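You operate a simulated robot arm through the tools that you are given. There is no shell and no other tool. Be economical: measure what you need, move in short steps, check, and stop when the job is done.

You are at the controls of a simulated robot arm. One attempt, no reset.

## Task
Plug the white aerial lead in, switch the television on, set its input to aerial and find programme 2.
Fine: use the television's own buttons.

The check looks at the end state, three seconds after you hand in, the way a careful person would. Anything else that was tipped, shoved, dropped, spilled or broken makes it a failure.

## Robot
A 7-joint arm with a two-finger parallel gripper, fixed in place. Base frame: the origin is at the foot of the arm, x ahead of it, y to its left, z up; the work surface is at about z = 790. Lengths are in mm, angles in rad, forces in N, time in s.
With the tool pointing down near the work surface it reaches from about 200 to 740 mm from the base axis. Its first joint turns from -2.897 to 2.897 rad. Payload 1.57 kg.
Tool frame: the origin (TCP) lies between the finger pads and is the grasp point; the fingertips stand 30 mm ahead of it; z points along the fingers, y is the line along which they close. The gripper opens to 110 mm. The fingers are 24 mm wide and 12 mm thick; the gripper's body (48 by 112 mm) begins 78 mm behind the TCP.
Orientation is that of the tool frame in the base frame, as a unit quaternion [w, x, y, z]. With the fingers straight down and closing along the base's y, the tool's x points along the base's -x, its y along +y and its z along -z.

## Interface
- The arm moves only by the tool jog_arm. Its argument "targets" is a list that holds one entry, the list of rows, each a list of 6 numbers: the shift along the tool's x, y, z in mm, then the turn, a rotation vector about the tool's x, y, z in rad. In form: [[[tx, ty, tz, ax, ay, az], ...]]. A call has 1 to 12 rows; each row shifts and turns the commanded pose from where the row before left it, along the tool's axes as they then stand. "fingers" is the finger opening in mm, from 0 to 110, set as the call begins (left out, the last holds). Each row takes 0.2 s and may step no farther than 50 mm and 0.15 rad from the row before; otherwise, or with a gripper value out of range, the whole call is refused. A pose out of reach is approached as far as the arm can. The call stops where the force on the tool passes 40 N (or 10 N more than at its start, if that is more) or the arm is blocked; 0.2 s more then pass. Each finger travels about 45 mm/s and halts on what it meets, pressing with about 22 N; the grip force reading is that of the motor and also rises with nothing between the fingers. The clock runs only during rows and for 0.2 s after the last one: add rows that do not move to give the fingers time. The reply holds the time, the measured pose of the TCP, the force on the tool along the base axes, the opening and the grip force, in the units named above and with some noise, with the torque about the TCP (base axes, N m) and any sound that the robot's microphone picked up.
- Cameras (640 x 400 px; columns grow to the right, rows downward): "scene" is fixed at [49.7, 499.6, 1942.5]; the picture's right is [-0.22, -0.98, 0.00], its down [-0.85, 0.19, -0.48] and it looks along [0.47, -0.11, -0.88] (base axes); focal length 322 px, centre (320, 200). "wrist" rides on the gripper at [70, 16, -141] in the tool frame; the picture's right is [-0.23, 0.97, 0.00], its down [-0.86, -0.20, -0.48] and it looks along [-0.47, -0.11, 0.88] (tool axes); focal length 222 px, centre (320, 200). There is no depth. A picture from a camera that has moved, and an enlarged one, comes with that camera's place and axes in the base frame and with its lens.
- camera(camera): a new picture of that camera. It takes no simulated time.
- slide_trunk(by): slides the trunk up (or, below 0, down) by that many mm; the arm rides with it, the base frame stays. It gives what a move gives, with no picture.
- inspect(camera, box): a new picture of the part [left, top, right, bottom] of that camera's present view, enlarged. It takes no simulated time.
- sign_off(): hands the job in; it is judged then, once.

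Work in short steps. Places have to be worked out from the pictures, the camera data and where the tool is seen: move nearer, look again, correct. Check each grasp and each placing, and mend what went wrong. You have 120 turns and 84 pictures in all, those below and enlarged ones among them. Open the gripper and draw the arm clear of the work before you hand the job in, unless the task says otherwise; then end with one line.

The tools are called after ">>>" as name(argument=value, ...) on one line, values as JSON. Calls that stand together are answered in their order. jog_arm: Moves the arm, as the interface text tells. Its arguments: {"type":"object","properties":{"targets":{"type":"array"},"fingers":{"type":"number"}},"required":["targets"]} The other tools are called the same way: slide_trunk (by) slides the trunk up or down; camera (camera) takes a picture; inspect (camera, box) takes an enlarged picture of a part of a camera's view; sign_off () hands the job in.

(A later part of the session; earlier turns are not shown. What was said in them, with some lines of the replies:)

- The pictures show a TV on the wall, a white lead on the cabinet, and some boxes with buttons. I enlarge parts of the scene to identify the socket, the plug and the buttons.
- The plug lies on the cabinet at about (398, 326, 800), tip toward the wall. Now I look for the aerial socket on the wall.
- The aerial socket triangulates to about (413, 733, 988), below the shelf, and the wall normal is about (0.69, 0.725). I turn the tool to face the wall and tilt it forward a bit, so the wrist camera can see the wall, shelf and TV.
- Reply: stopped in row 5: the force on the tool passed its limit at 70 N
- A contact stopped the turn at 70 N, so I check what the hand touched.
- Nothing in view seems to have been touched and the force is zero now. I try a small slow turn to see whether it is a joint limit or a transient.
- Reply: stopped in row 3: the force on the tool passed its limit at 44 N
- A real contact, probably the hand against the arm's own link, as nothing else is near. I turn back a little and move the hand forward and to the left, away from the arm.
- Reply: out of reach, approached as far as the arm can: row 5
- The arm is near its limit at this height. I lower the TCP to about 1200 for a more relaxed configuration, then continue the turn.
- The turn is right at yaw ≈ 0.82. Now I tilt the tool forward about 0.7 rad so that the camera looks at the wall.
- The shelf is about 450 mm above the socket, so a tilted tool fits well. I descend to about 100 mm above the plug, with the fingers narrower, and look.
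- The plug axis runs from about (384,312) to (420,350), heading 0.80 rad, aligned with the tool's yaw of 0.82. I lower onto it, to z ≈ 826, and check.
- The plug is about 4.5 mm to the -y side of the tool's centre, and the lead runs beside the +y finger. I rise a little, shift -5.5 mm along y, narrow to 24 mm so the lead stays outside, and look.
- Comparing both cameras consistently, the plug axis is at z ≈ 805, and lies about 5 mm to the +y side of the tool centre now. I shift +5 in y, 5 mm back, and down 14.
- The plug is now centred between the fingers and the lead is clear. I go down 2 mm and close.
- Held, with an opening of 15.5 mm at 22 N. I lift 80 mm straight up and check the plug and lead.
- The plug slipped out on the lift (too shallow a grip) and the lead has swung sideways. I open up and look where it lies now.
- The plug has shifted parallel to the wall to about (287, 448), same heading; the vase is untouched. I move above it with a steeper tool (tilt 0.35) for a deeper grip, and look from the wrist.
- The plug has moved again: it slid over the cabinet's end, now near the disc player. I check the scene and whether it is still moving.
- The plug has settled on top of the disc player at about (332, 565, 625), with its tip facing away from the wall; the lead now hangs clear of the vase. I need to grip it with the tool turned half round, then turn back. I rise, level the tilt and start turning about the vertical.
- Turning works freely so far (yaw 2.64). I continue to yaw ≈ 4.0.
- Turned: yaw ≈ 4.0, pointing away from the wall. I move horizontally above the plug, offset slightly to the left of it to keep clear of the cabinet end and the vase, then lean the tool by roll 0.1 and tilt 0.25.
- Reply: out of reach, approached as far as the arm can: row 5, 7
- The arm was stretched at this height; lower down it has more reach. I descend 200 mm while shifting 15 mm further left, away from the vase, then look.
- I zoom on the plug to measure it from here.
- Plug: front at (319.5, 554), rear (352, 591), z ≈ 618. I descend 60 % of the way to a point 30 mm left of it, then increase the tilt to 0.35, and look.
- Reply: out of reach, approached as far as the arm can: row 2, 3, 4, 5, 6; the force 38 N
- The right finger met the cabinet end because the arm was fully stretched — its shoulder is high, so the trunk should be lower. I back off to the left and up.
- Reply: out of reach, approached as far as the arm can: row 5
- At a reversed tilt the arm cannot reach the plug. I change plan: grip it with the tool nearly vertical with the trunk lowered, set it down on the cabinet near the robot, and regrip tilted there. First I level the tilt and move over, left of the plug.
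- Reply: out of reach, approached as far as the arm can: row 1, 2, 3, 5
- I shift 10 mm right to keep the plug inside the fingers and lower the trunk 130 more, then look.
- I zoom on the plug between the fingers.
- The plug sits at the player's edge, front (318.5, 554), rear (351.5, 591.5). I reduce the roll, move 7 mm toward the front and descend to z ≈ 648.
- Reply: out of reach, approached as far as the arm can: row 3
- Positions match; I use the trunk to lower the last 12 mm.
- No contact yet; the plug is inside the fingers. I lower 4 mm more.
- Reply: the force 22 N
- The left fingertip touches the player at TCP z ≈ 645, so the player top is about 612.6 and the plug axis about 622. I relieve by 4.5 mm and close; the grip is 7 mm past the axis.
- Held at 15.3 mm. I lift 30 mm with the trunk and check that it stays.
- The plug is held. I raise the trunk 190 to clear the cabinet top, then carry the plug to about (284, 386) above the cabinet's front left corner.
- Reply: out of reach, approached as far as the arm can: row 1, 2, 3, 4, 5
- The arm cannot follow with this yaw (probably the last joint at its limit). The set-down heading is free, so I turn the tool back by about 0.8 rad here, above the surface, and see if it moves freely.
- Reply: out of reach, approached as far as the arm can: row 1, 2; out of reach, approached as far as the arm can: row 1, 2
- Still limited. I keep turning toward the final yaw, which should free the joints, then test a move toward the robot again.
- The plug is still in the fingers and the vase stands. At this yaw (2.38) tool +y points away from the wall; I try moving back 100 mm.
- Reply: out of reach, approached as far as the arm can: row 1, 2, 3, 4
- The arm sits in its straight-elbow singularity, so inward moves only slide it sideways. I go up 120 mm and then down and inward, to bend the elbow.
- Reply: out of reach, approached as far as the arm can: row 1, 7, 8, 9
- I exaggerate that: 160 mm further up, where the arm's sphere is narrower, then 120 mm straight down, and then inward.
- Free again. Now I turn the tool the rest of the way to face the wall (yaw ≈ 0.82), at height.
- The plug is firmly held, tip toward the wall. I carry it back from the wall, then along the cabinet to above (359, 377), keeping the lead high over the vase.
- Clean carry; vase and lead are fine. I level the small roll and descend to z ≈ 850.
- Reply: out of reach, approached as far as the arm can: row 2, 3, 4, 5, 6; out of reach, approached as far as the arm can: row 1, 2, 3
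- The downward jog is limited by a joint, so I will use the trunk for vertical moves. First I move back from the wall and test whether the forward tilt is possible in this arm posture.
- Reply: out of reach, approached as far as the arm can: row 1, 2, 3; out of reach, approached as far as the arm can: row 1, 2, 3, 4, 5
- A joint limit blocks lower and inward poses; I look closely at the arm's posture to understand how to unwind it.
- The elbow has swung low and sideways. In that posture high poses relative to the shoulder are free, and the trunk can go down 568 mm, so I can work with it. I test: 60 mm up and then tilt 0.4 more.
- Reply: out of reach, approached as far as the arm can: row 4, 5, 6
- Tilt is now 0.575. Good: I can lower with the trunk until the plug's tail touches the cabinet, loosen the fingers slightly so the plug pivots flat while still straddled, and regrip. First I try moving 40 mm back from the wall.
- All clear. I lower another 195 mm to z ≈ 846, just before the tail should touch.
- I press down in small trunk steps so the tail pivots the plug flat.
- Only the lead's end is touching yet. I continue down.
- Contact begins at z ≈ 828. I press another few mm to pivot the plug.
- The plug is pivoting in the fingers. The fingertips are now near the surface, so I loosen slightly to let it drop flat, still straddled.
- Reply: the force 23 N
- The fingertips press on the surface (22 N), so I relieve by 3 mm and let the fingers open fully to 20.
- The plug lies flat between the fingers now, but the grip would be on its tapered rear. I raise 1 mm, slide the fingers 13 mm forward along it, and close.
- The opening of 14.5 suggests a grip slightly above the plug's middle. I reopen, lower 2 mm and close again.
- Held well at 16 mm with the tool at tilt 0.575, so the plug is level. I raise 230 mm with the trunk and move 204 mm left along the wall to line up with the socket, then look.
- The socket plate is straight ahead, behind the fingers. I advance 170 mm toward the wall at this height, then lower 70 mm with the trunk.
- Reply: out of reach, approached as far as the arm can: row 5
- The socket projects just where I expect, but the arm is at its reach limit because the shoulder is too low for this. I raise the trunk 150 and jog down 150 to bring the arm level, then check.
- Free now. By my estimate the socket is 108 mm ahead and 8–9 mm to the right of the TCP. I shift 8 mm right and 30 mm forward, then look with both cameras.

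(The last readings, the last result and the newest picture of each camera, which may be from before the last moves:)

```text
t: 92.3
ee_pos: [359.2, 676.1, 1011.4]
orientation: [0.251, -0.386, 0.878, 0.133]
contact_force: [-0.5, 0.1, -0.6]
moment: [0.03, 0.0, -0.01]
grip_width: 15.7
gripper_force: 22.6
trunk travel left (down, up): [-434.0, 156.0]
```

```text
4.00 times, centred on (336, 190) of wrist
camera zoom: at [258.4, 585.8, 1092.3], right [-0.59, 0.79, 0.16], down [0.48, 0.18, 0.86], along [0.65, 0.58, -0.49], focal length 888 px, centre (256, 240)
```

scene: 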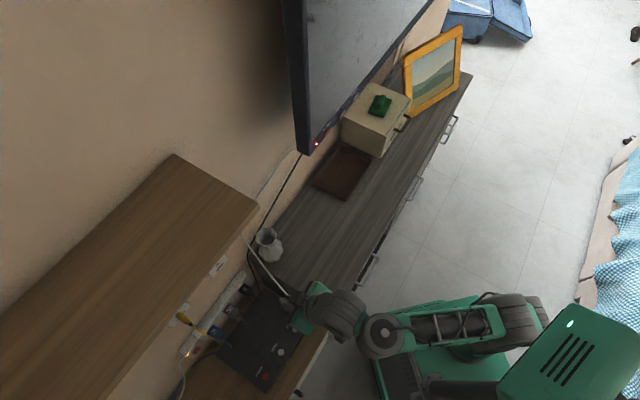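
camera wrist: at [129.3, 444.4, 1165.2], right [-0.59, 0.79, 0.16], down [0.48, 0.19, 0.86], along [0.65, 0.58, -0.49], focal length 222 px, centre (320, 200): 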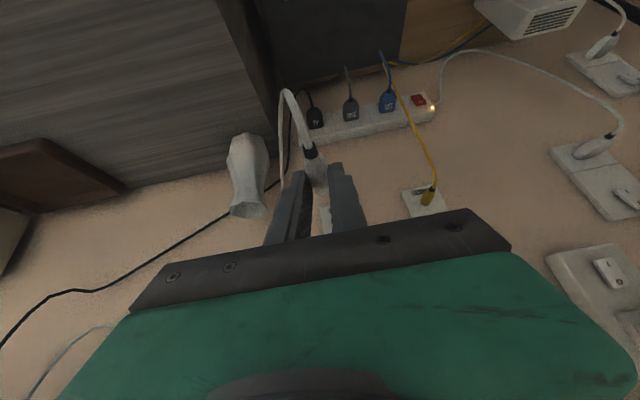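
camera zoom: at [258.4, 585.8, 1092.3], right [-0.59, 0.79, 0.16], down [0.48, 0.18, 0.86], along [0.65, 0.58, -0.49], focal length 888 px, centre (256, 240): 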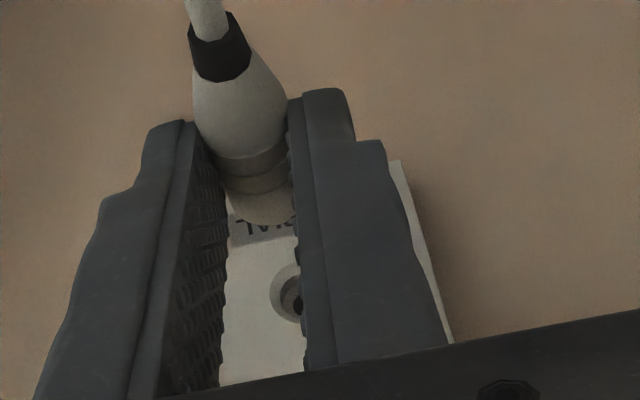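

Both cameras agree: the socket hole is at (410, 731.5, 992), the plug tip ~37 mm short of it, laterally aligned within 1 mm and ~4.5 mm low. I raise 4.5 mm, advance 28 mm and look at it once more from the wrist.

>>> slide_trunk(by=4.5)

>>> jog_arm(targets=[[[-11.75, 0, 7.6, 0, 0, 0], [-11.75, 0, 7.6, 0, 0, 0], [0, 0, 0, 0, 0, 0]]])

>>> inspect(camera="wrist", box=[272, 130, 368, 190])

>>> inspect(camera="scene", box=[200, 240, 248, 270])

```text
t: 92.8
ee_pos: [358.4, 676.3, 1015.3]
orientation: [0.252, -0.385, 0.878, 0.132]
contact_force: [0.3, 0.2, -0.3]
moment: [-0.01, -0.02, 0.01]
grip_width: 15.7
gripper_force: 22.6
trunk travel left (down, up): [-438.0, 152.0]
```

```text
t: 93.6
ee_pos: [377.0, 698.3, 1014.6]
orientation: [0.252, -0.385, 0.878, 0.131]
contact_force: [0.7, 0.3, -0.1]
moment: [0.0, -0.03, 0.02]
grip_width: 15.7
gripper_force: 22.0
trunk travel left (down, up): [-438.0, 152.0]
```

```text
6.67 times, centred on (320, 160) of wrist
camera zoom: at [276.9, 607.0, 1097.1], right [-0.59, 0.79, 0.16], down [0.48, 0.18, 0.86], along [0.65, 0.58, -0.49], focal length 1481 px, centre (320, 467)
```

zoom: 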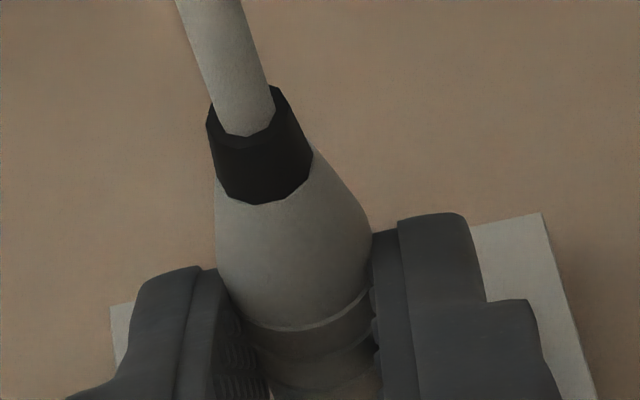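

```text
13.33 times, centred on (224, 255) of scene
camera zoom: at [49.7, 499.6, 1942.5], right [-0.22, -0.98, 0.0], down [-0.85, 0.19, -0.48], along [0.47, -0.11, -0.88], focal length 4295 px, centre (1600, -533)
```

zoom: 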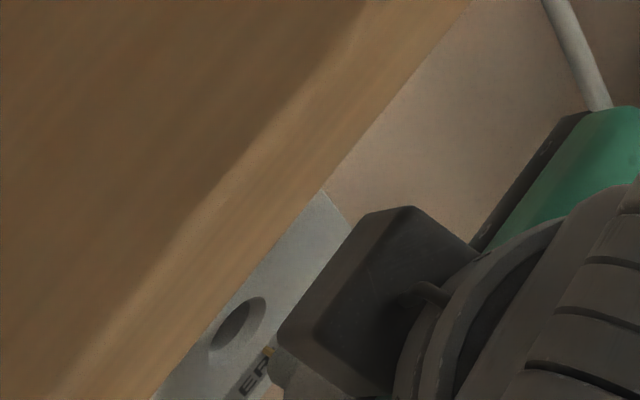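

The tip is about 9 mm from the hole, needing ~0.7 mm to the right and ~1 mm up. I apply this and advance in 4 mm steps, watching the force.

>>> jog_arm(targets=[[[-0.5, -0.7, -0.8, 0, 0, 0], [-3.4, 0, 2.2, 0, 0, 0], [-3.4, 0, 2.2, 0, 0, 0], [-3.4, 0, 2.2, 0, 0, 0], [0, 0, 0, 0, 0, 0]]])

>>> jog_arm(targets=[[[-3.4, 0, 2.2, 0, 0, 0], [0, 0, 0, 0, 0, 0]]])

```text
t: 94.8
ee_pos: [386.8, 707.2, 1016.0]
orientation: [0.252, -0.385, 0.878, 0.132]
contact_force: [0.6, -0.3, -1.0]
moment: [0.0, 0.03, -0.01]
grip_width: 15.7
gripper_force: 21.8
trunk travel left (down, up): [-438.0, 152.0]
```

```text
t: 95.4
ee_pos: [388.4, 708.7, 1015.4]
orientation: [0.251, -0.385, 0.878, 0.13]
contact_force: [-1.9, -1.7, -1.8]
moment: [-0.07, 0.03, -0.04]
grip_width: 15.6
gripper_force: 22.0
trunk travel left (down, up): [-438.0, 152.0]
```

A slight resistance of 2–3 N at 15 mm advance — past the plate face, so it seems to be entering. I continue.

>>> jog_arm(targets=[[[-3.4, 0, 2.2, 0, 0, 0], [0, 0, 0, 0, 0, 0]]])

>>> inspect(camera="scene", box=[200, 240, 248, 270])

```text
t: 96.0
ee_pos: [390.8, 711.2, 1014.1]
orientation: [0.25, -0.386, 0.878, 0.132]
contact_force: [0.2, 0.2, -6.8]
moment: [-0.16, 0.14, 0.0]
grip_width: 15.9
gripper_force: 21.9
trunk travel left (down, up): [-438.0, 152.0]
```

```text
13.33 times, centred on (224, 255) of scene
camera zoom: at [49.7, 499.6, 1942.5], right [-0.22, -0.98, 0.0], down [-0.85, 0.19, -0.48], along [0.47, -0.11, -0.88], focal length 4295 px, centre (1600, -533)
```

zoom: 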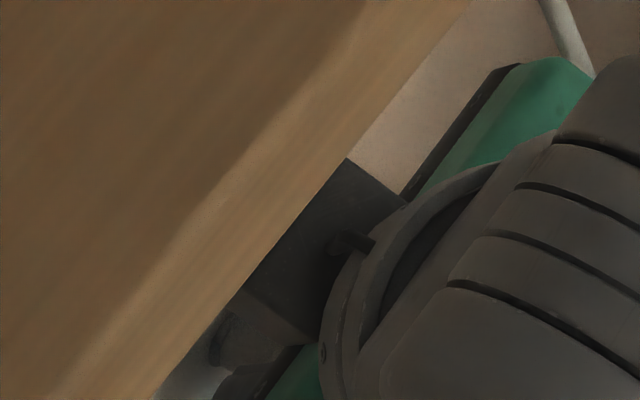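

The vertical force shows the hole guiding the tip: it is in. I correct 1 mm down and push on.

>>> jog_arm(targets=[[[0.5, 0, 0.9, 0, 0, 0], [-3.4, 0, 2.2, 0, 0, 0], [0, 0, 0, 0, 0, 0]]])

>>> jog_arm(targets=[[[-3.4, 0, 2.2, 0, 0, 0], [0, 0, 0, 0, 0, 0]]])

>>> jog_arm(targets=[[[-3.4, 0, 2.2, 0, 0, 0], [0, 0, 0, 0, 0, 0]]])

```text
t: 96.8
ee_pos: [390.7, 710.9, 1014.7]
orientation: [0.252, -0.385, 0.878, 0.132]
contact_force: [0.5, 0.7, -3.7]
moment: [-0.09, 0.05, 0.01]
grip_width: 15.9
gripper_force: 22.1
out of reach, approached as far as the arm can: row 2
trunk travel left (down, up): [-438.0, 152.0]
```

```text
t: 97.4
ee_pos: [391.6, 712.1, 1014.3]
orientation: [0.252, -0.385, 0.878, 0.132]
contact_force: [0.8, -0.2, -3.5]
moment: [-0.05, 0.03, -0.05]
grip_width: 15.7
gripper_force: 22.0
out of reach, approached as far as the arm can: row 1
trunk travel left (down, up): [-438.0, 152.0]
```

```text
t: 98.0
ee_pos: [389.3, 711.3, 1013.6]
orientation: [0.251, -0.385, 0.878, 0.132]
contact_force: [0.6, -0.6, -2.9]
moment: [-0.04, 0.04, -0.04]
grip_width: 15.8
gripper_force: 21.6
out of reach, approached as far as the arm can: row 1
trunk travel left (down, up): [-438.0, 152.0]
```

The tip is about 10 mm in and the arm is at its reach limit. The socket holds the plug now, so I release, slide the fingers back 8 mm along the plug, and regrip to push further.

>>> jog_arm(targets=[[[0, 0, 0, 0, 0, 0], [0, 0, 0, 0, 0, 0], [3.35, 0, -2.2, 0, 0, 0], [3.35, 0, -2.2, 0, 0, 0], [0, 0, 0, 0, 0, 0]]], fingers=24)

>>> inspect(camera="wrist", box=[256, 110, 416, 210])

```text
t: 99.2
ee_pos: [384.9, 704.5, 1014.1]
orientation: [0.252, -0.386, 0.878, 0.132]
contact_force: [0.6, 0.8, -0.6]
moment: [0.0, -0.05, 0.01]
grip_width: 23.9
gripper_force: 0.0
trunk travel left (down, up): [-438.0, 152.0]
```

```text
4.00 times, centred on (336, 160) of wrist
camera zoom: at [284.4, 614.1, 1095.9], right [-0.59, 0.79, 0.16], down [0.48, 0.18, 0.86], along [0.65, 0.58, -0.49], focal length 888 px, centre (256, 360)
```

zoom: 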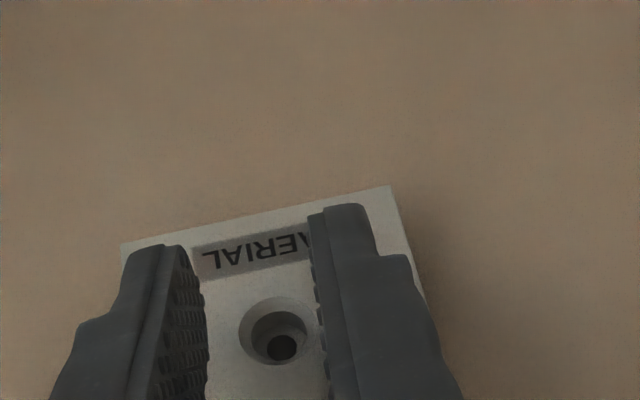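

The plug dropped out — it was only in the socket's recess. I look where it went.

>>> inspect(camera="scene", box=[160, 200, 400, 350])

```text
2.67 times, centred on (280, 275) of scene
camera zoom: at [49.7, 499.6, 1942.5], right [-0.22, -0.98, 0.0], down [-0.85, 0.19, -0.48], along [0.47, -0.11, -0.88], focal length 859 px, centre (427, 0)
```

zoom: 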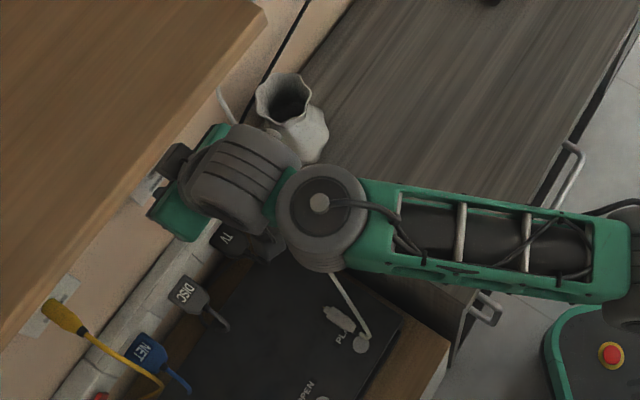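

The plug fell back onto the disc player, conveniently with its tip toward the wall, at about (270, 575, 621). I back away from the socket, rising, and reduce the tilt to 0.45.

>>> jog_arm(targets=[[[11.6, 0, -37.3, 0, 0, 0], [11.6, 0, -37.3, 0, 0, 0], [11.6, 0, -37.3, 0, 0, 0], [11.6, 0, -37.3, 0, 0, 0], [11.6, 0, -37.3, 0, 0, 0], [11.6, 0, -37.3, 0, 0, 0], [0, 0, 0, 0, 0.125, 0], [0, 0, 0, 0, 0, 0]]], fingers=50)

>>> slide_trunk(by=-300)

>>> slide_trunk(by=-130)

```text
t: 101.0
ee_pos: [268.6, 568.0, 1164.5]
orientation: [0.196, -0.392, 0.892, 0.107]
contact_force: [0.0, -0.4, -1.0]
moment: [0.01, -0.04, -0.02]
grip_width: 49.6
gripper_force: 0.1
trunk travel left (down, up): [-438.0, 152.0]
```

```text
t: 104.0
ee_pos: [268.1, 567.5, 864.6]
orientation: [0.197, -0.392, 0.892, 0.108]
contact_force: [-0.9, 1.1, -0.1]
moment: [0.04, -0.01, -0.03]
grip_width: 50.1
gripper_force: 0.1
trunk travel left (down, up): [-138.0, 452.0]
```

```text
t: 105.6
ee_pos: [268.6, 567.6, 734.1]
orientation: [0.197, -0.392, 0.892, 0.107]
contact_force: [-0.1, 0.7, -0.1]
moment: [0.0, 0.0, -0.01]
grip_width: 50.0
gripper_force: 0.0
trunk travel left (down, up): [-8.0, 582.0]
```

At z = 734, directly over the plug. I look with the wrist camera.

>>> inspect(camera="wrist", box=[200, 20, 440, 170])

```text
2.67 times, centred on (320, 95) of wrist
camera zoom: at [175.9, 484.2, 832.5], right [-0.58, 0.8, 0.14], down [0.55, 0.26, 0.79], along [0.6, 0.54, -0.59], focal length 592 px, centre (320, 480)
```

zoom: 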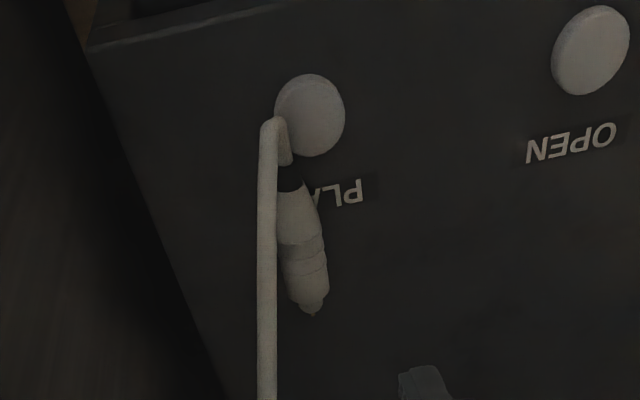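

Plug: front (284, 593), rear (249, 563), heading 0.72, with the lead beside it on the right. I yaw by −0.11 and descend toward it with the fingers at 50 mm.

>>> jog_arm(targets=[[[0, 8.9, 0, 0.048, 0, 0.099], [9.8, 0, 19.7, 0, 0, 0], [9.8, 0, 19.7, 0, 0, 0], [9.8, 0, 19.7, 0, 0, 0], [0, 0, 0, 0, 0, 0]]])

```text
t: 106.8
ee_pos: [258.3, 574.9, 669.6]
orientation: [0.2, -0.343, 0.913, 0.096]
contact_force: [0.5, -0.1, 1.0]
moment: [0.0, -0.06, -0.02]
grip_width: 50.1
gripper_force: 0.1
trunk travel left (down, up): [-8.0, 582.0]
```

Reachable. I go down the remaining 23 mm.

>>> jog_arm(targets=[[[4.3, -1.7, 11, 0, 0, 0], [4.3, -1.7, 10, 0, 0, 0], [0, 0, 0, 0, 0, 0]]])

>>> jog_arm(targets=[[[0, 0, 0, 0, 0, 0], [0, 0, 0, 0, 0, 0], [0, 0, 0, 0, 0, 0], [0, 0, 0, 0, 0, 0]]], fingers=6)

```text
t: 107.6
ee_pos: [261.9, 574.1, 646.0]
orientation: [0.199, -0.343, 0.913, 0.096]
contact_force: [0.6, -0.1, 0.9]
moment: [-0.02, -0.02, 0.0]
grip_width: 49.9
gripper_force: 0.0
trunk travel left (down, up): [-8.0, 582.0]
```

```text
t: 108.6
ee_pos: [260.7, 573.6, 646.5]
orientation: [0.2, -0.342, 0.913, 0.096]
contact_force: [-0.4, -0.7, 1.6]
moment: [-0.03, -0.02, -0.03]
grip_width: 15.4
gripper_force: 21.8
trunk travel left (down, up): [-8.0, 582.0]
```

Held at 15.4 mm. Before lifting, I try increasing the tilt right here: loosen to 22 mm (still straddling), tilt 0.22 more about the plug, and regrip.

>>> jog_arm(targets=[[[0, 0, 0, 0, 0, 0], [1.5, 0, -0.8, 0, -0.11, 0], [1.5, 0, -0.8, 0, -0.11, 0], [0, 0, 0, 0, 0, 0], [0, 0, 0, 0, 0, 0]]], fingers=23)

```text
t: 109.8
ee_pos: [258.2, 570.7, 646.7]
orientation: [0.299, -0.33, 0.886, 0.133]
contact_force: [-0.5, -0.3, -0.8]
moment: [0.0, -0.04, -0.02]
grip_width: 23.1
gripper_force: 0.0
trunk travel left (down, up): [-8.0, 582.0]
```

It works: tilt is now 0.67. I lower 1.5 mm, regrip and lift with the trunk.

>>> jog_arm(targets=[[[0.9, 0, 1.2, 0, 0, 0], [0, 0, 0, 0, 0, 0]]])

>>> jog_arm(targets=[[[0, 0, 0, 0, 0, 0], [0, 0, 0, 0, 0, 0], [0, 0, 0, 0, 0, 0]]], fingers=6)

>>> slide_trunk(by=40)

```text
t: 110.4
ee_pos: [259.5, 571.1, 644.4]
orientation: [0.299, -0.33, 0.885, 0.132]
contact_force: [-0.7, 0.7, -0.7]
moment: [-0.04, 0.01, -0.02]
grip_width: 23.2
gripper_force: 0.2
trunk travel left (down, up): [-8.0, 582.0]
```

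```text
t: 111.2
ee_pos: [259.4, 570.7, 644.6]
orientation: [0.299, -0.331, 0.885, 0.133]
contact_force: [-0.1, 0.3, 0.3]
moment: [0.02, 0.0, 0.0]
grip_width: 15.7
gripper_force: 21.8
trunk travel left (down, up): [-8.0, 582.0]
```

```text
t: 112.0
ee_pos: [259.5, 571.7, 685.1]
orientation: [0.299, -0.331, 0.885, 0.133]
contact_force: [-0.3, 0.1, -0.7]
moment: [0.03, 0.0, 0.02]
grip_width: 15.7
gripper_force: 22.5
trunk travel left (down, up): [-48.0, 542.0]
```

Held firmly with tilt 0.67, which gains reach. I raise the trunk 390 mm, align the yaw to the wall (0.81) and advance to about 15 mm before the socket.

>>> slide_trunk(by=390)

>>> jog_arm(targets=[[[0, 0, 0, -0.06, 0, -0.076], [-17.4, 0.2, 29.4, 0, 0, 0], [-17.4, 0.2, 29.4, 0, 0, 0], [-17.4, 0.2, 29.4, 0, 0, 0], [-17.4, 0.2, 29.4, 0, 0, 0], [-14, 0.2, 23, 0, 0, 0], [0, 0, 0, 0, 0, 0]]])

```text
t: 115.8
ee_pos: [259.2, 570.9, 1075.1]
orientation: [0.299, -0.331, 0.885, 0.133]
contact_force: [-0.9, -0.8, -0.4]
moment: [0.0, -0.02, 0.0]
grip_width: 15.7
gripper_force: 21.9
trunk travel left (down, up): [-438.0, 152.0]
```

```text
t: 117.4
ee_pos: [361.6, 685.8, 1017.6]
orientation: [0.294, -0.373, 0.868, 0.148]
contact_force: [0.5, 0.5, 0.0]
moment: [-0.04, -0.01, -0.03]
grip_width: 15.6
gripper_force: 22.2
trunk travel left (down, up): [-438.0, 152.0]
```

The hole is now ~66 mm ahead, 3.6 mm to the right, and the plug ~4 mm high. I correct this and advance 18 mm, then continue in small steps, feeling the force.

>>> jog_arm(targets=[[[2.6, -3.6, 3.3, 0, 0, 0], [-7, 0, 5.5, 0, 0, 0], [-7, 0, 5.5, 0, 0, 0], [0, 0, 0, 0, 0, 0]]])

>>> jog_arm(targets=[[[-3.1, 0, 2.5, 0, 0, 0], [-3.1, 0, 2.5, 0, 0, 0], [0, 0, 0, 0, 0, 0]]])

>>> jog_arm(targets=[[[-3.1, 0, 2.5, 0, 0, 0], [0, 0, 0, 0, 0, 0]]])

```text
t: 118.4
ee_pos: [374.5, 695.8, 1012.5]
orientation: [0.294, -0.372, 0.868, 0.146]
contact_force: [0.1, -0.7, -1.0]
moment: [0.01, -0.04, -0.01]
grip_width: 15.6
gripper_force: 22.2
trunk travel left (down, up): [-438.0, 152.0]
```

```text
t: 119.2
ee_pos: [380.9, 703.6, 1012.2]
orientation: [0.294, -0.372, 0.868, 0.146]
contact_force: [-1.3, -0.1, -0.8]
moment: [0.01, -0.01, 0.01]
grip_width: 15.7
gripper_force: 21.7
trunk travel left (down, up): [-438.0, 152.0]
```

```text
t: 119.8
ee_pos: [384.6, 705.5, 1010.7]
orientation: [0.294, -0.372, 0.868, 0.148]
contact_force: [0.2, -0.2, 0.1]
moment: [0.02, 0.01, -0.02]
grip_width: 15.6
gripper_force: 21.8
trunk travel left (down, up): [-438.0, 152.0]
```

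No resistance yet; laterally aligned within 0.5 mm, slightly low. I raise 1.5 mm and go on.

>>> jog_arm(targets=[[[-0.9, 0, -1.2, 0, 0, 0], [-3.1, 0, 2.5, 0, 0, 0], [0, 0, 0, 0, 0, 0]]])

>>> jog_arm(targets=[[[-3.1, 0, 2.5, 0, 0, 0], [0, 0, 0, 0, 0, 0]]])

>>> jog_arm(targets=[[[-3.1, 0, 2.5, 0, 0, 0], [0, 0, 0, 0, 0, 0]]])

```text
t: 120.6
ee_pos: [385.7, 707.7, 1013.3]
orientation: [0.294, -0.372, 0.868, 0.147]
contact_force: [-0.7, -0.6, 0.0]
moment: [-0.02, -0.01, -0.03]
grip_width: 15.9
gripper_force: 22.3
trunk travel left (down, up): [-438.0, 152.0]
```

```text
t: 121.2
ee_pos: [389.1, 711.5, 1013.5]
orientation: [0.294, -0.372, 0.868, 0.147]
contact_force: [0.2, 1.0, 0.9]
moment: [0.0, 0.01, 0.0]
grip_width: 15.6
gripper_force: 21.3
trunk travel left (down, up): [-438.0, 152.0]
```

```text
t: 121.8
ee_pos: [389.0, 713.6, 1013.1]
orientation: [0.293, -0.374, 0.868, 0.148]
contact_force: [-11.2, -12.3, 0.1]
moment: [-0.34, 0.34, -0.34]
grip_width: 16.3
gripper_force: 22.0
trunk travel left (down, up): [-438.0, 152.0]
heard: snap
```

A snap was heard with a firm 17 N axial stop: the plug seems to have seated. I release, back off along the normal and check.

>>> jog_arm(targets=[[[0, 0, 0, 0, 0, 0], [0, 0, 0, 0, 0, 0], [10, 0, -20, 0, 0, 0], [14, 0, -30, 0, 0, 0], [14, 0, -30, 0, 0, 0], [14, 0, -30, 0, 0, 0], [0, 0, 0, 0, 0, 0]]], fingers=40)

>>> inspect(camera="wrist", box=[160, 60, 480, 260])

```text
t: 123.4
ee_pos: [318.6, 631.0, 1067.9]
orientation: [0.294, -0.372, 0.868, 0.147]
contact_force: [0.1, 0.3, 0.2]
moment: [0.0, -0.01, 0.02]
grip_width: 40.1
gripper_force: 0.0
trunk travel left (down, up): [-438.0, 152.0]
```

```text
2.00 times, centred on (320, 160) of wrist
camera zoom: at [212.0, 537.2, 1135.5], right [-0.59, 0.79, 0.18], down [0.43, 0.12, 0.9], along [0.69, 0.6, -0.4], focal length 444 px, centre (320, 280)
```

zoom: 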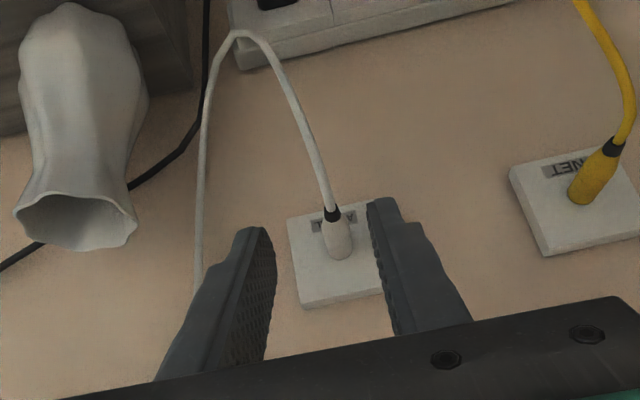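

The white aerial plug is seated in the AERIAL socket and the vase still stands. Now the television: I close the fingers, back away from the wall and travel right along the cabinet.

>>> jog_arm(targets=[[[16.2, 0, -28, 0, 0, 0], [16.2, 0, -28, 0, 0, 0], [16.2, 0, -28, 0, 0, 0], [16.2, 0, -28, 0, 0, 0], [16.2, 0, -28, 0, 0, 0], [0, 0, -20, 0, 0, 0], [0, -40, 0, 0, 0, 0], [0, -40, 0, 0, 0, 0], [0, -40, 0, 0, 0, 0], [0, -40, 0, 0, 0, 0], [0, -40, 0, 0, 0, 0], [0, 0, 0, 0, 0, 0]]], fingers=0)

>>> jog_arm(targets=[[[0, -40, 0, 0, 0, 0], [0, -40, 0, 0, 0, 0], [0, -40, 0, 0, 0, 0], [0, -40, 0, 0, 0, 0], [0, 0, 0, 0, 0, 0]]])

```text
t: 126.0
ee_pos: [357.8, 375.5, 1134.9]
orientation: [0.293, -0.372, 0.868, 0.148]
contact_force: [0.2, 0.2, -0.7]
moment: [0.03, -0.03, 0.02]
grip_width: 0.1
gripper_force: 21.6
trunk travel left (down, up): [-438.0, 152.0]
```

```text
t: 127.2
ee_pos: [474.6, 267.7, 1127.9]
orientation: [0.294, -0.373, 0.868, 0.148]
contact_force: [0.9, -0.1, 0.1]
moment: [0.01, 0.0, 0.02]
grip_width: 0.1
gripper_force: 21.3
trunk travel left (down, up): [-438.0, 152.0]
```

Good. Now I tilt the tool up to about 1.2 rad, near horizontal, facing the TV.

>>> jog_arm(targets=[[[0, 0, 0, 0, -0.133, 0], [0, 0, 0, 0, -0.133, 0], [0, 0, 0, 0, -0.133, 0], [0, 0, 0, 0, -0.133, 0], [0, 0, 0, 0, 0, 0]]])

>>> slide_trunk(by=120)

```text
t: 128.4
ee_pos: [473.5, 266.7, 1129.1]
orientation: [0.512, -0.321, 0.76, 0.24]
contact_force: [0.1, -0.2, -0.4]
moment: [0.0, -0.01, -0.01]
grip_width: 0.0
gripper_force: 21.3
trunk travel left (down, up): [-438.0, 152.0]
```

```text
t: 129.9
ee_pos: [475.2, 267.0, 1249.3]
orientation: [0.512, -0.321, 0.76, 0.24]
contact_force: [-0.2, 0.1, 0.0]
moment: [0.05, -0.01, -0.01]
grip_width: 0.0
gripper_force: 21.2
trunk travel left (down, up): [-558.0, 32.0]
```

Tool is at tilt 1.2, facing the TV. I take a wrist picture to locate the buttons.

>>> camera(camera="wrist")

```text
3 pictures are left
camera wrist: at [355.8, 163.4, 1235.7], right [-0.65, 0.72, 0.25], down [0.08, -0.26, 0.96], along [0.75, 0.65, 0.11], focal length 222 px, centre (320, 200)
```

wrist: 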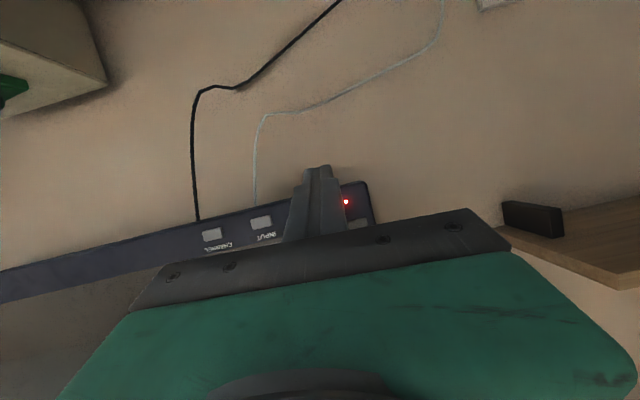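

Triangulated button centres: POWER (599.5, 352, 1279), INPUT (652, 300, 1279), CHANNEL (704.5, 247, 1279). I move to about 20 mm in front of POWER.

>>> slide_trunk(by=30)

>>> jog_arm(targets=[[[0, -29.9, 0, 0, 0, 0], [-11.5, 0, 29.6, 0, 0, 0], [-11.5, 0, 29.6, 0, 0, 0], [-11.5, 0, 29.6, 0, 0, 0], [0, 0, 0, 0, 0, 0]]])

```text
t: 130.6
ee_pos: [474.9, 267.3, 1278.2]
orientation: [0.512, -0.321, 0.76, 0.24]
contact_force: [-0.8, -0.5, 0.0]
moment: [0.01, 0.01, -0.03]
grip_width: 0.0
gripper_force: 21.6
trunk travel left (down, up): [-588.0, 2.0]
```

```text
t: 131.8
ee_pos: [562.4, 315.5, 1278.2]
orientation: [0.512, -0.32, 0.761, 0.24]
contact_force: [-0.4, -0.5, 1.5]
moment: [0.03, 0.04, -0.04]
grip_width: 0.0
gripper_force: 21.6
trunk travel left (down, up): [-588.0, 2.0]
```

In position. I advance gently to press POWER.

>>> jog_arm(targets=[[[-1.8, 0, 4.65, 0, 0, 0], [-1.8, 0, 4.65, 0, 0, 0], [-1.8, 0, 4.65, 0, 0, 0], [0, 0, 0, 0, 0, 0]]])

>>> jog_arm(targets=[[[-1.1, 0, 2.8, 0, 0, 0], [-1.1, 0, 2.8, 0, 0, 0], [0, 0, 0, 0, 0, 0]]])

```text
t: 132.8
ee_pos: [570.8, 328.5, 1277.7]
orientation: [0.511, -0.321, 0.76, 0.24]
contact_force: [-0.1, 0.0, -0.7]
moment: [-0.01, 0.05, 0.0]
grip_width: 0.0
gripper_force: 21.4
trunk travel left (down, up): [-588.0, 2.0]
```

```text
t: 133.6
ee_pos: [575.0, 331.8, 1278.4]
orientation: [0.512, -0.32, 0.76, 0.24]
contact_force: [-0.1, 0.0, 0.1]
moment: [-0.01, 0.02, -0.02]
grip_width: 0.1
gripper_force: 21.7
trunk travel left (down, up): [-588.0, 2.0]
```

No contact yet; I continue in 3 mm steps.

>>> jog_arm(targets=[[[-1.1, 0, 2.8, 0, 0, 0], [0, 0, 0, 0, 0, 0]]])

>>> jog_arm(targets=[[[-1.1, 0, 2.8, 0, 0, 0], [0, 0, 0, 0, 0, 0]]])

>>> jog_arm(targets=[[[-1.1, 0, 2.8, 0, 0, 0], [0, 0, 0, 0, 0, 0]]])

```text
t: 134.2
ee_pos: [578.9, 334.6, 1278.5]
orientation: [0.511, -0.321, 0.76, 0.241]
contact_force: [-2.6, -2.1, -0.2]
moment: [0.01, 0.01, 0.0]
grip_width: 0.0
gripper_force: 20.8
trunk travel left (down, up): [-588.0, 2.0]
heard: click
```

```text
t: 134.8
ee_pos: [578.6, 335.7, 1278.3]
orientation: [0.512, -0.32, 0.76, 0.24]
contact_force: [-1.8, -2.3, -1.2]
moment: [-0.01, 0.03, 0.02]
grip_width: 0.0
gripper_force: 21.4
trunk travel left (down, up): [-588.0, 2.0]
```

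```text
t: 135.4
ee_pos: [582.0, 337.8, 1276.6]
orientation: [0.512, -0.32, 0.76, 0.24]
contact_force: [-2.1, -0.9, 0.4]
moment: [0.0, -0.03, 0.03]
grip_width: 0.0
gripper_force: 21.0
trunk travel left (down, up): [-588.0, 2.0]
```

A click: POWER pressed once. I retreat 25 mm and look at the screen with the scene camera.

>>> jog_arm(targets=[[[4.5, 0, -11.6, 0, 0, 0], [4.5, 0, -11.6, 0, 0, 0], [10.8, 0, -27.9, 0, 0, 0], [10.8, 0, -27.9, 0, 0, 0], [0, 0, 0, 0, 0, 0]]])

>>> inspect(camera="scene", box=[270, 0, 510, 150])

```text
t: 136.6
ee_pos: [525.3, 274.6, 1277.4]
orientation: [0.512, -0.32, 0.76, 0.24]
contact_force: [-0.1, -0.7, -0.4]
moment: [-0.01, 0.02, -0.01]
grip_width: 0.0
gripper_force: 21.6
trunk travel left (down, up): [-588.0, 2.0]
```

```text
2.67 times, centred on (390, 75) of scene
camera zoom: at [49.7, 499.6, 1942.5], right [-0.22, -0.98, 0.0], down [-0.85, 0.19, -0.48], along [0.47, -0.11, -0.88], focal length 859 px, centre (133, 533)
```

zoom: 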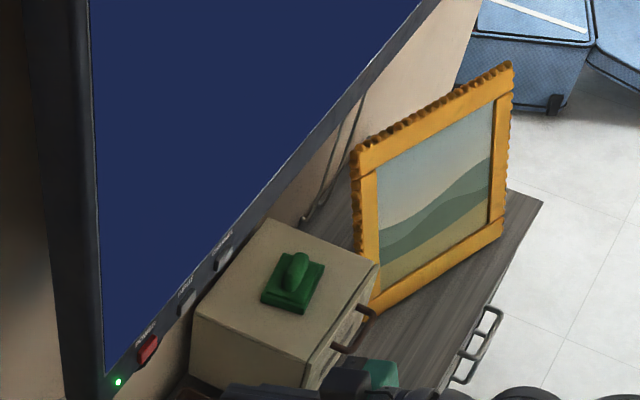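

The TV is on (green LED, blue screen). Now INPUT: I move across to in front of it and press in gentle steps until it clicks.

>>> jog_arm(targets=[[[0, -36.7, 0, 0, 0, 0], [0, -36.7, 0, 0, 0, 0], [-12.3, 0, 31.8, 0, 0, 0], [-5.4, 0, 14, 0, 0, 0], [-3.6, 0, 9.3, 0, 0, 0], [0, 0, 0, 0, 0, 0]]])

>>> jog_arm(targets=[[[-3.6, 0, 9.3, 0, 0, 0], [-1.8, 0, 4.65, 0, 0, 0], [0, 0, 0, 0, 0, 0]]])

```text
t: 138.0
ee_pos: [618.4, 271.7, 1275.5]
orientation: [0.512, -0.32, 0.76, 0.24]
contact_force: [-0.4, -0.3, -0.5]
moment: [-0.03, 0.01, -0.02]
grip_width: 0.0
gripper_force: 21.3
trunk travel left (down, up): [-588.0, 2.0]
```

```text
t: 138.8
ee_pos: [628.9, 280.7, 1275.4]
orientation: [0.511, -0.32, 0.761, 0.24]
contact_force: [0.5, -0.6, 0.0]
moment: [0.02, -0.02, 0.01]
grip_width: 0.1
gripper_force: 21.0
trunk travel left (down, up): [-588.0, 2.0]
```

About 4 mm short by comparison with POWER. I raise 2 mm and continue in small steps.

>>> jog_arm(targets=[[[-1.9, -2, -0.7, 0, 0, 0], [-1.1, 0, 2.8, 0, 0, 0], [0, 0, 0, 0, 0, 0]]])

>>> jog_arm(targets=[[[-1.1, 0, 2.8, 0, 0, 0], [0, 0, 0, 0, 0, 0]]])

```text
t: 139.6
ee_pos: [631.4, 282.2, 1276.7]
orientation: [0.511, -0.321, 0.76, 0.241]
contact_force: [0.8, 0.0, 0.3]
moment: [0.01, -0.01, -0.02]
grip_width: 0.0
gripper_force: 21.5
trunk travel left (down, up): [-588.0, 2.0]
```

```text
t: 140.2
ee_pos: [633.3, 283.4, 1277.1]
orientation: [0.512, -0.32, 0.76, 0.24]
contact_force: [-0.8, -1.5, 0.6]
moment: [0.0, -0.04, 0.02]
grip_width: 0.0
gripper_force: 21.3
trunk travel left (down, up): [-588.0, 2.0]
heard: click
```

INPUT clicked once. I retreat 170 mm and move right, then roll the tool about its axis so the wrist camera can see the screen beside the hand.

>>> jog_arm(targets=[[[3.6, 0, -9.3, 0, 0, 0], [14.4, 0, -37.2, 0, 0, 0], [14.4, 0, -37.2, 0, 0, 0], [14.4, 0, -37.2, 0, 0, 0], [14.4, 0, -37.2, 0, 0, 0], [0, -45, 0, 0, 0, 0], [0, -45, 0, 0, 0, 0], [0, 0, 0, 0, 0, 0]]])

>>> jog_arm(targets=[[[0, 0, 0, 0, 0, -0.14], [0, 0, 0, 0, 0, -0.14], [0, 0, 0, 0, 0, -0.14], [0, 0, 0, 0, 0, -0.14], [0, 0, 0, 0, 0, -0.14], [0, 0, 0, 0, 0, -0.14], [0, 0, 0, 0, 0, -0.14], [0, 0, 0, 0, 0, -0.14], [0, 0, 0, 0, 0, -0.14], [0, 0, 0, 0, 0, -0.14], [0, 0, 0, 0, 0, -0.14], [0, 0, 0, 0, 0, 0]]])

```text
t: 142.0
ee_pos: [585.0, 98.9, 1273.0]
orientation: [0.512, -0.321, 0.76, 0.24]
contact_force: [0.6, 0.1, -0.4]
moment: [0.0, 0.01, -0.01]
grip_width: 0.0
gripper_force: 21.4
trunk travel left (down, up): [-588.0, 2.0]
```

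```text
t: 144.6
ee_pos: [584.5, 98.5, 1274.2]
orientation: [-0.534, 0.759, -0.322, 0.185]
contact_force: [0.4, 0.4, 0.8]
moment: [-0.01, -0.04, 0.0]
grip_width: 0.0
gripper_force: 21.5
trunk travel left (down, up): [-588.0, 2.0]
```

The roll worked. I pitch the tool up by 0.5 rad to see more of the screen and take a wrist picture.

>>> jog_arm(targets=[[[0, 0, 0, 0.13, 0, 0], [0, 0, 0, 0.13, 0, 0], [0, 0, 0, 0.13, 0, 0], [0, 0, 0, 0.13, 0, 0], [0, 0, 0, 0, 0, 0]]])

>>> camera(camera="wrist")

```text
t: 145.8
ee_pos: [585.3, 98.5, 1273.9]
orientation: [0.713, -0.595, 0.264, -0.261]
contact_force: [-0.6, 0.6, 0.8]
moment: [0.02, -0.01, -0.02]
grip_width: 0.0
gripper_force: 21.5
trunk travel left (down, up): [-588.0, 2.0]
```

```text
1 pictures are left
camera wrist: at [539.5, -47.3, 1232.2], right [-0.11, 0.31, -0.95], down [-0.96, 0.22, 0.18], along [0.26, 0.93, 0.27], focal length 222 px, centre (320, 200)
```

wrist: 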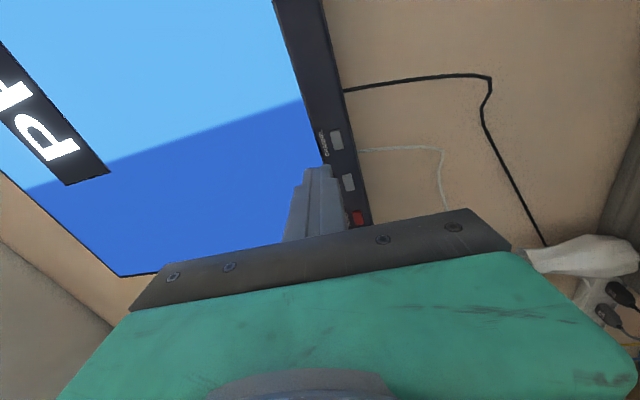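

The input is now aerial: a programme picture with a "PR…" banner shows. The tool can press as it is; I move it toward CHANNEL, stopping about 20 mm short.

>>> jog_arm(targets=[[[-3.5, 5.6, 35.6, 0, 0, 0], [-3.5, 5.6, 35.6, 0, 0, 0], [-3.5, 5.6, 35.6, 0, 0, 0], [-3.5, 5.6, 35.6, 0, 0, 0], [0, 0, 0, 0, 0, 0]]])

```text
t: 147.0
ee_pos: [674.9, 213.1, 1273.1]
orientation: [0.712, -0.596, 0.265, -0.26]
contact_force: [-0.1, 0.4, 0.1]
moment: [-0.02, 0.01, 0.01]
grip_width: 0.0
gripper_force: 21.4
trunk travel left (down, up): [-588.0, 2.0]
```

About 22 mm short, well aligned. I advance 14 mm and then in 3 mm steps until the click.

>>> jog_arm(targets=[[[-1.5, -0.5, 0, 0, 0, 0], [0, 1.1, 7, 0, 0, 0], [0, 1.1, 7, 0, 0, 0], [0, 0, 0, 0, 0, 0]]])

>>> jog_arm(targets=[[[0, 0.45, 3, 0, 0, 0], [0, 0, 0, 0, 0, 0]]])

>>> jog_arm(targets=[[[0, 0.45, 3, 0, 0, 0], [0, 0, 0, 0, 0, 0]]])

```text
t: 148.0
ee_pos: [681.9, 223.7, 1274.2]
orientation: [0.712, -0.597, 0.264, -0.259]
contact_force: [0.4, -0.2, -0.4]
moment: [-0.02, -0.03, -0.01]
grip_width: 0.0
gripper_force: 21.2
trunk travel left (down, up): [-588.0, 2.0]
```

```text
t: 148.6
ee_pos: [685.2, 227.2, 1273.0]
orientation: [0.712, -0.597, 0.265, -0.259]
contact_force: [0.2, 0.2, 0.0]
moment: [0.01, 0.01, -0.03]
grip_width: 0.0
gripper_force: 21.6
trunk travel left (down, up): [-588.0, 2.0]
```

```text
t: 149.2
ee_pos: [687.4, 228.9, 1273.5]
orientation: [0.712, -0.596, 0.265, -0.26]
contact_force: [0.1, 0.2, -0.1]
moment: [0.01, 0.01, -0.01]
grip_width: 0.0
gripper_force: 21.9
trunk travel left (down, up): [-588.0, 2.0]
```

Not touching yet; I continue in 2.5 mm steps.

>>> jog_arm(targets=[[[0, 0.4, 2.5, 0, 0, 0], [0, 0, 0, 0, 0, 0]]])

>>> jog_arm(targets=[[[0, 0.4, 2.5, 0, 0, 0], [0, 0, 0, 0, 0, 0]]])

```text
t: 149.8
ee_pos: [688.6, 230.4, 1273.8]
orientation: [0.712, -0.597, 0.264, -0.26]
contact_force: [-0.8, -0.5, 0.2]
moment: [-0.02, -0.02, -0.05]
grip_width: 0.2
gripper_force: 20.8
trunk travel left (down, up): [-588.0, 2.0]
```

```text
t: 150.4
ee_pos: [690.9, 231.8, 1273.0]
orientation: [0.712, -0.596, 0.265, -0.26]
contact_force: [-1.9, -2.3, -1.2]
moment: [-0.02, 0.05, -0.02]
grip_width: 0.0
gripper_force: 21.1
trunk travel left (down, up): [-588.0, 2.0]
heard: click
```

CHANNEL clicked once. I retreat, move right and pitch up so that the whole "PR" banner is in the wrist camera's view.

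>>> jog_arm(targets=[[[0, -1.5, -10, 0, 0, 0], [0, -6.1, -39.6, 0, 0, 0], [0, -6.1, -39.6, 0, 0, 0], [0, -6.1, -39.6, 0, 0, 0], [0, -6.1, -39.6, 0, 0, 0], [38, 0, 0, 0, 0, 0], [38, 0, 0, 0, 0, 0], [38, 0, 0, 0, 0, 0], [38, 0, 0, 0, 0, 0], [0, 0, 0, 0.15, 0, 0], [0, 0, 0, 0.15, 0, 0], [0, 0, 0, 0, 0, 0]]])

```text
t: 153.0
ee_pos: [684.6, 3.5, 1263.7]
orientation: [0.793, -0.483, 0.223, -0.296]
contact_force: [0.1, -0.6, -0.1]
moment: [-0.03, -0.02, 0.01]
grip_width: 0.1
gripper_force: 21.0
trunk travel left (down, up): [-588.0, 2.0]
```

I shift another 55 mm right to be sure the digit is in frame, then take the last picture.

>>> jog_arm(targets=[[[28, 0, 0, 0, 0, 0], [27, 0, 0, 0, 0, 0], [0, 0, 0, 0, 0, 0]]])

>>> camera(camera="wrist")

```text
t: 153.8
ee_pos: [722.7, -33.5, 1260.3]
orientation: [0.793, -0.484, 0.223, -0.296]
contact_force: [0.0, -1.0, 0.2]
moment: [0.02, 0.03, -0.02]
grip_width: 0.0
gripper_force: 21.7
trunk travel left (down, up): [-588.0, 2.0]
```

```text
0 pictures are left
camera wrist: at [687.1, -165.3, 1180.4], right [0.08, 0.5, -0.86], down [-0.98, 0.21, 0.03], along [0.2, 0.84, 0.51], focal length 222 px, centre (320, 200)
```

wrist: 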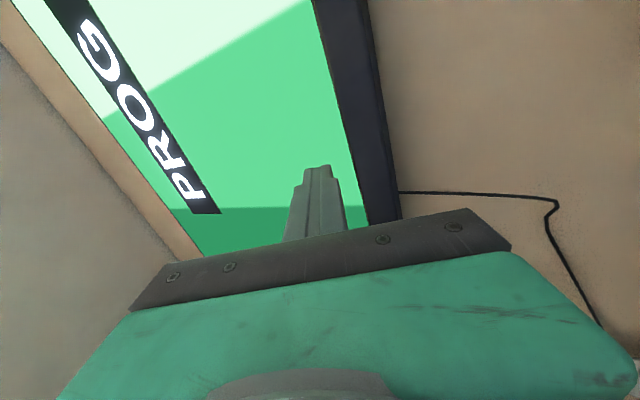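

The programme changed (a green picture with a "PROG" banner), but the digit is outside the frame and I have no pictures left. One step from the first programme should be programme 2. I back away a little and open the gripper before handing in.

>>> jog_arm(targets=[[[0, 0, -20, 0, 0, 0], [0, 0, -20, 0, 0, 0], [0, 0, 0, 0, 0, 0], [0, 0, 0, 0, 0, 0], [0, 0, 0, 0, 0, 0], [0, 0, 0, 0, 0, 0]]], fingers=60)

>>> sign_off()

```text
t: 155.2
ee_pos: [719.0, -37.9, 1257.1]
orientation: [0.792, -0.483, 0.226, -0.298]
contact_force: [1.0, -0.6, -0.9]
moment: [0.02, 0.01, 0.0]
grip_width: 59.9
gripper_force: 0.0
out of reach, approached as far as the arm can: row 1, 2
trunk travel left (down, up): [-588.0, 2.0]
```

```text
The job is handed in.
```

I handed the job in with the lead plugged into AERIAL, the TV on and a programme showing after one INPUT press. I pressed CHANNEL once and the programme changed, but I couldn't confirm it is number 2: the digit was out of frame in my last picture, and I assumed it started on 1.
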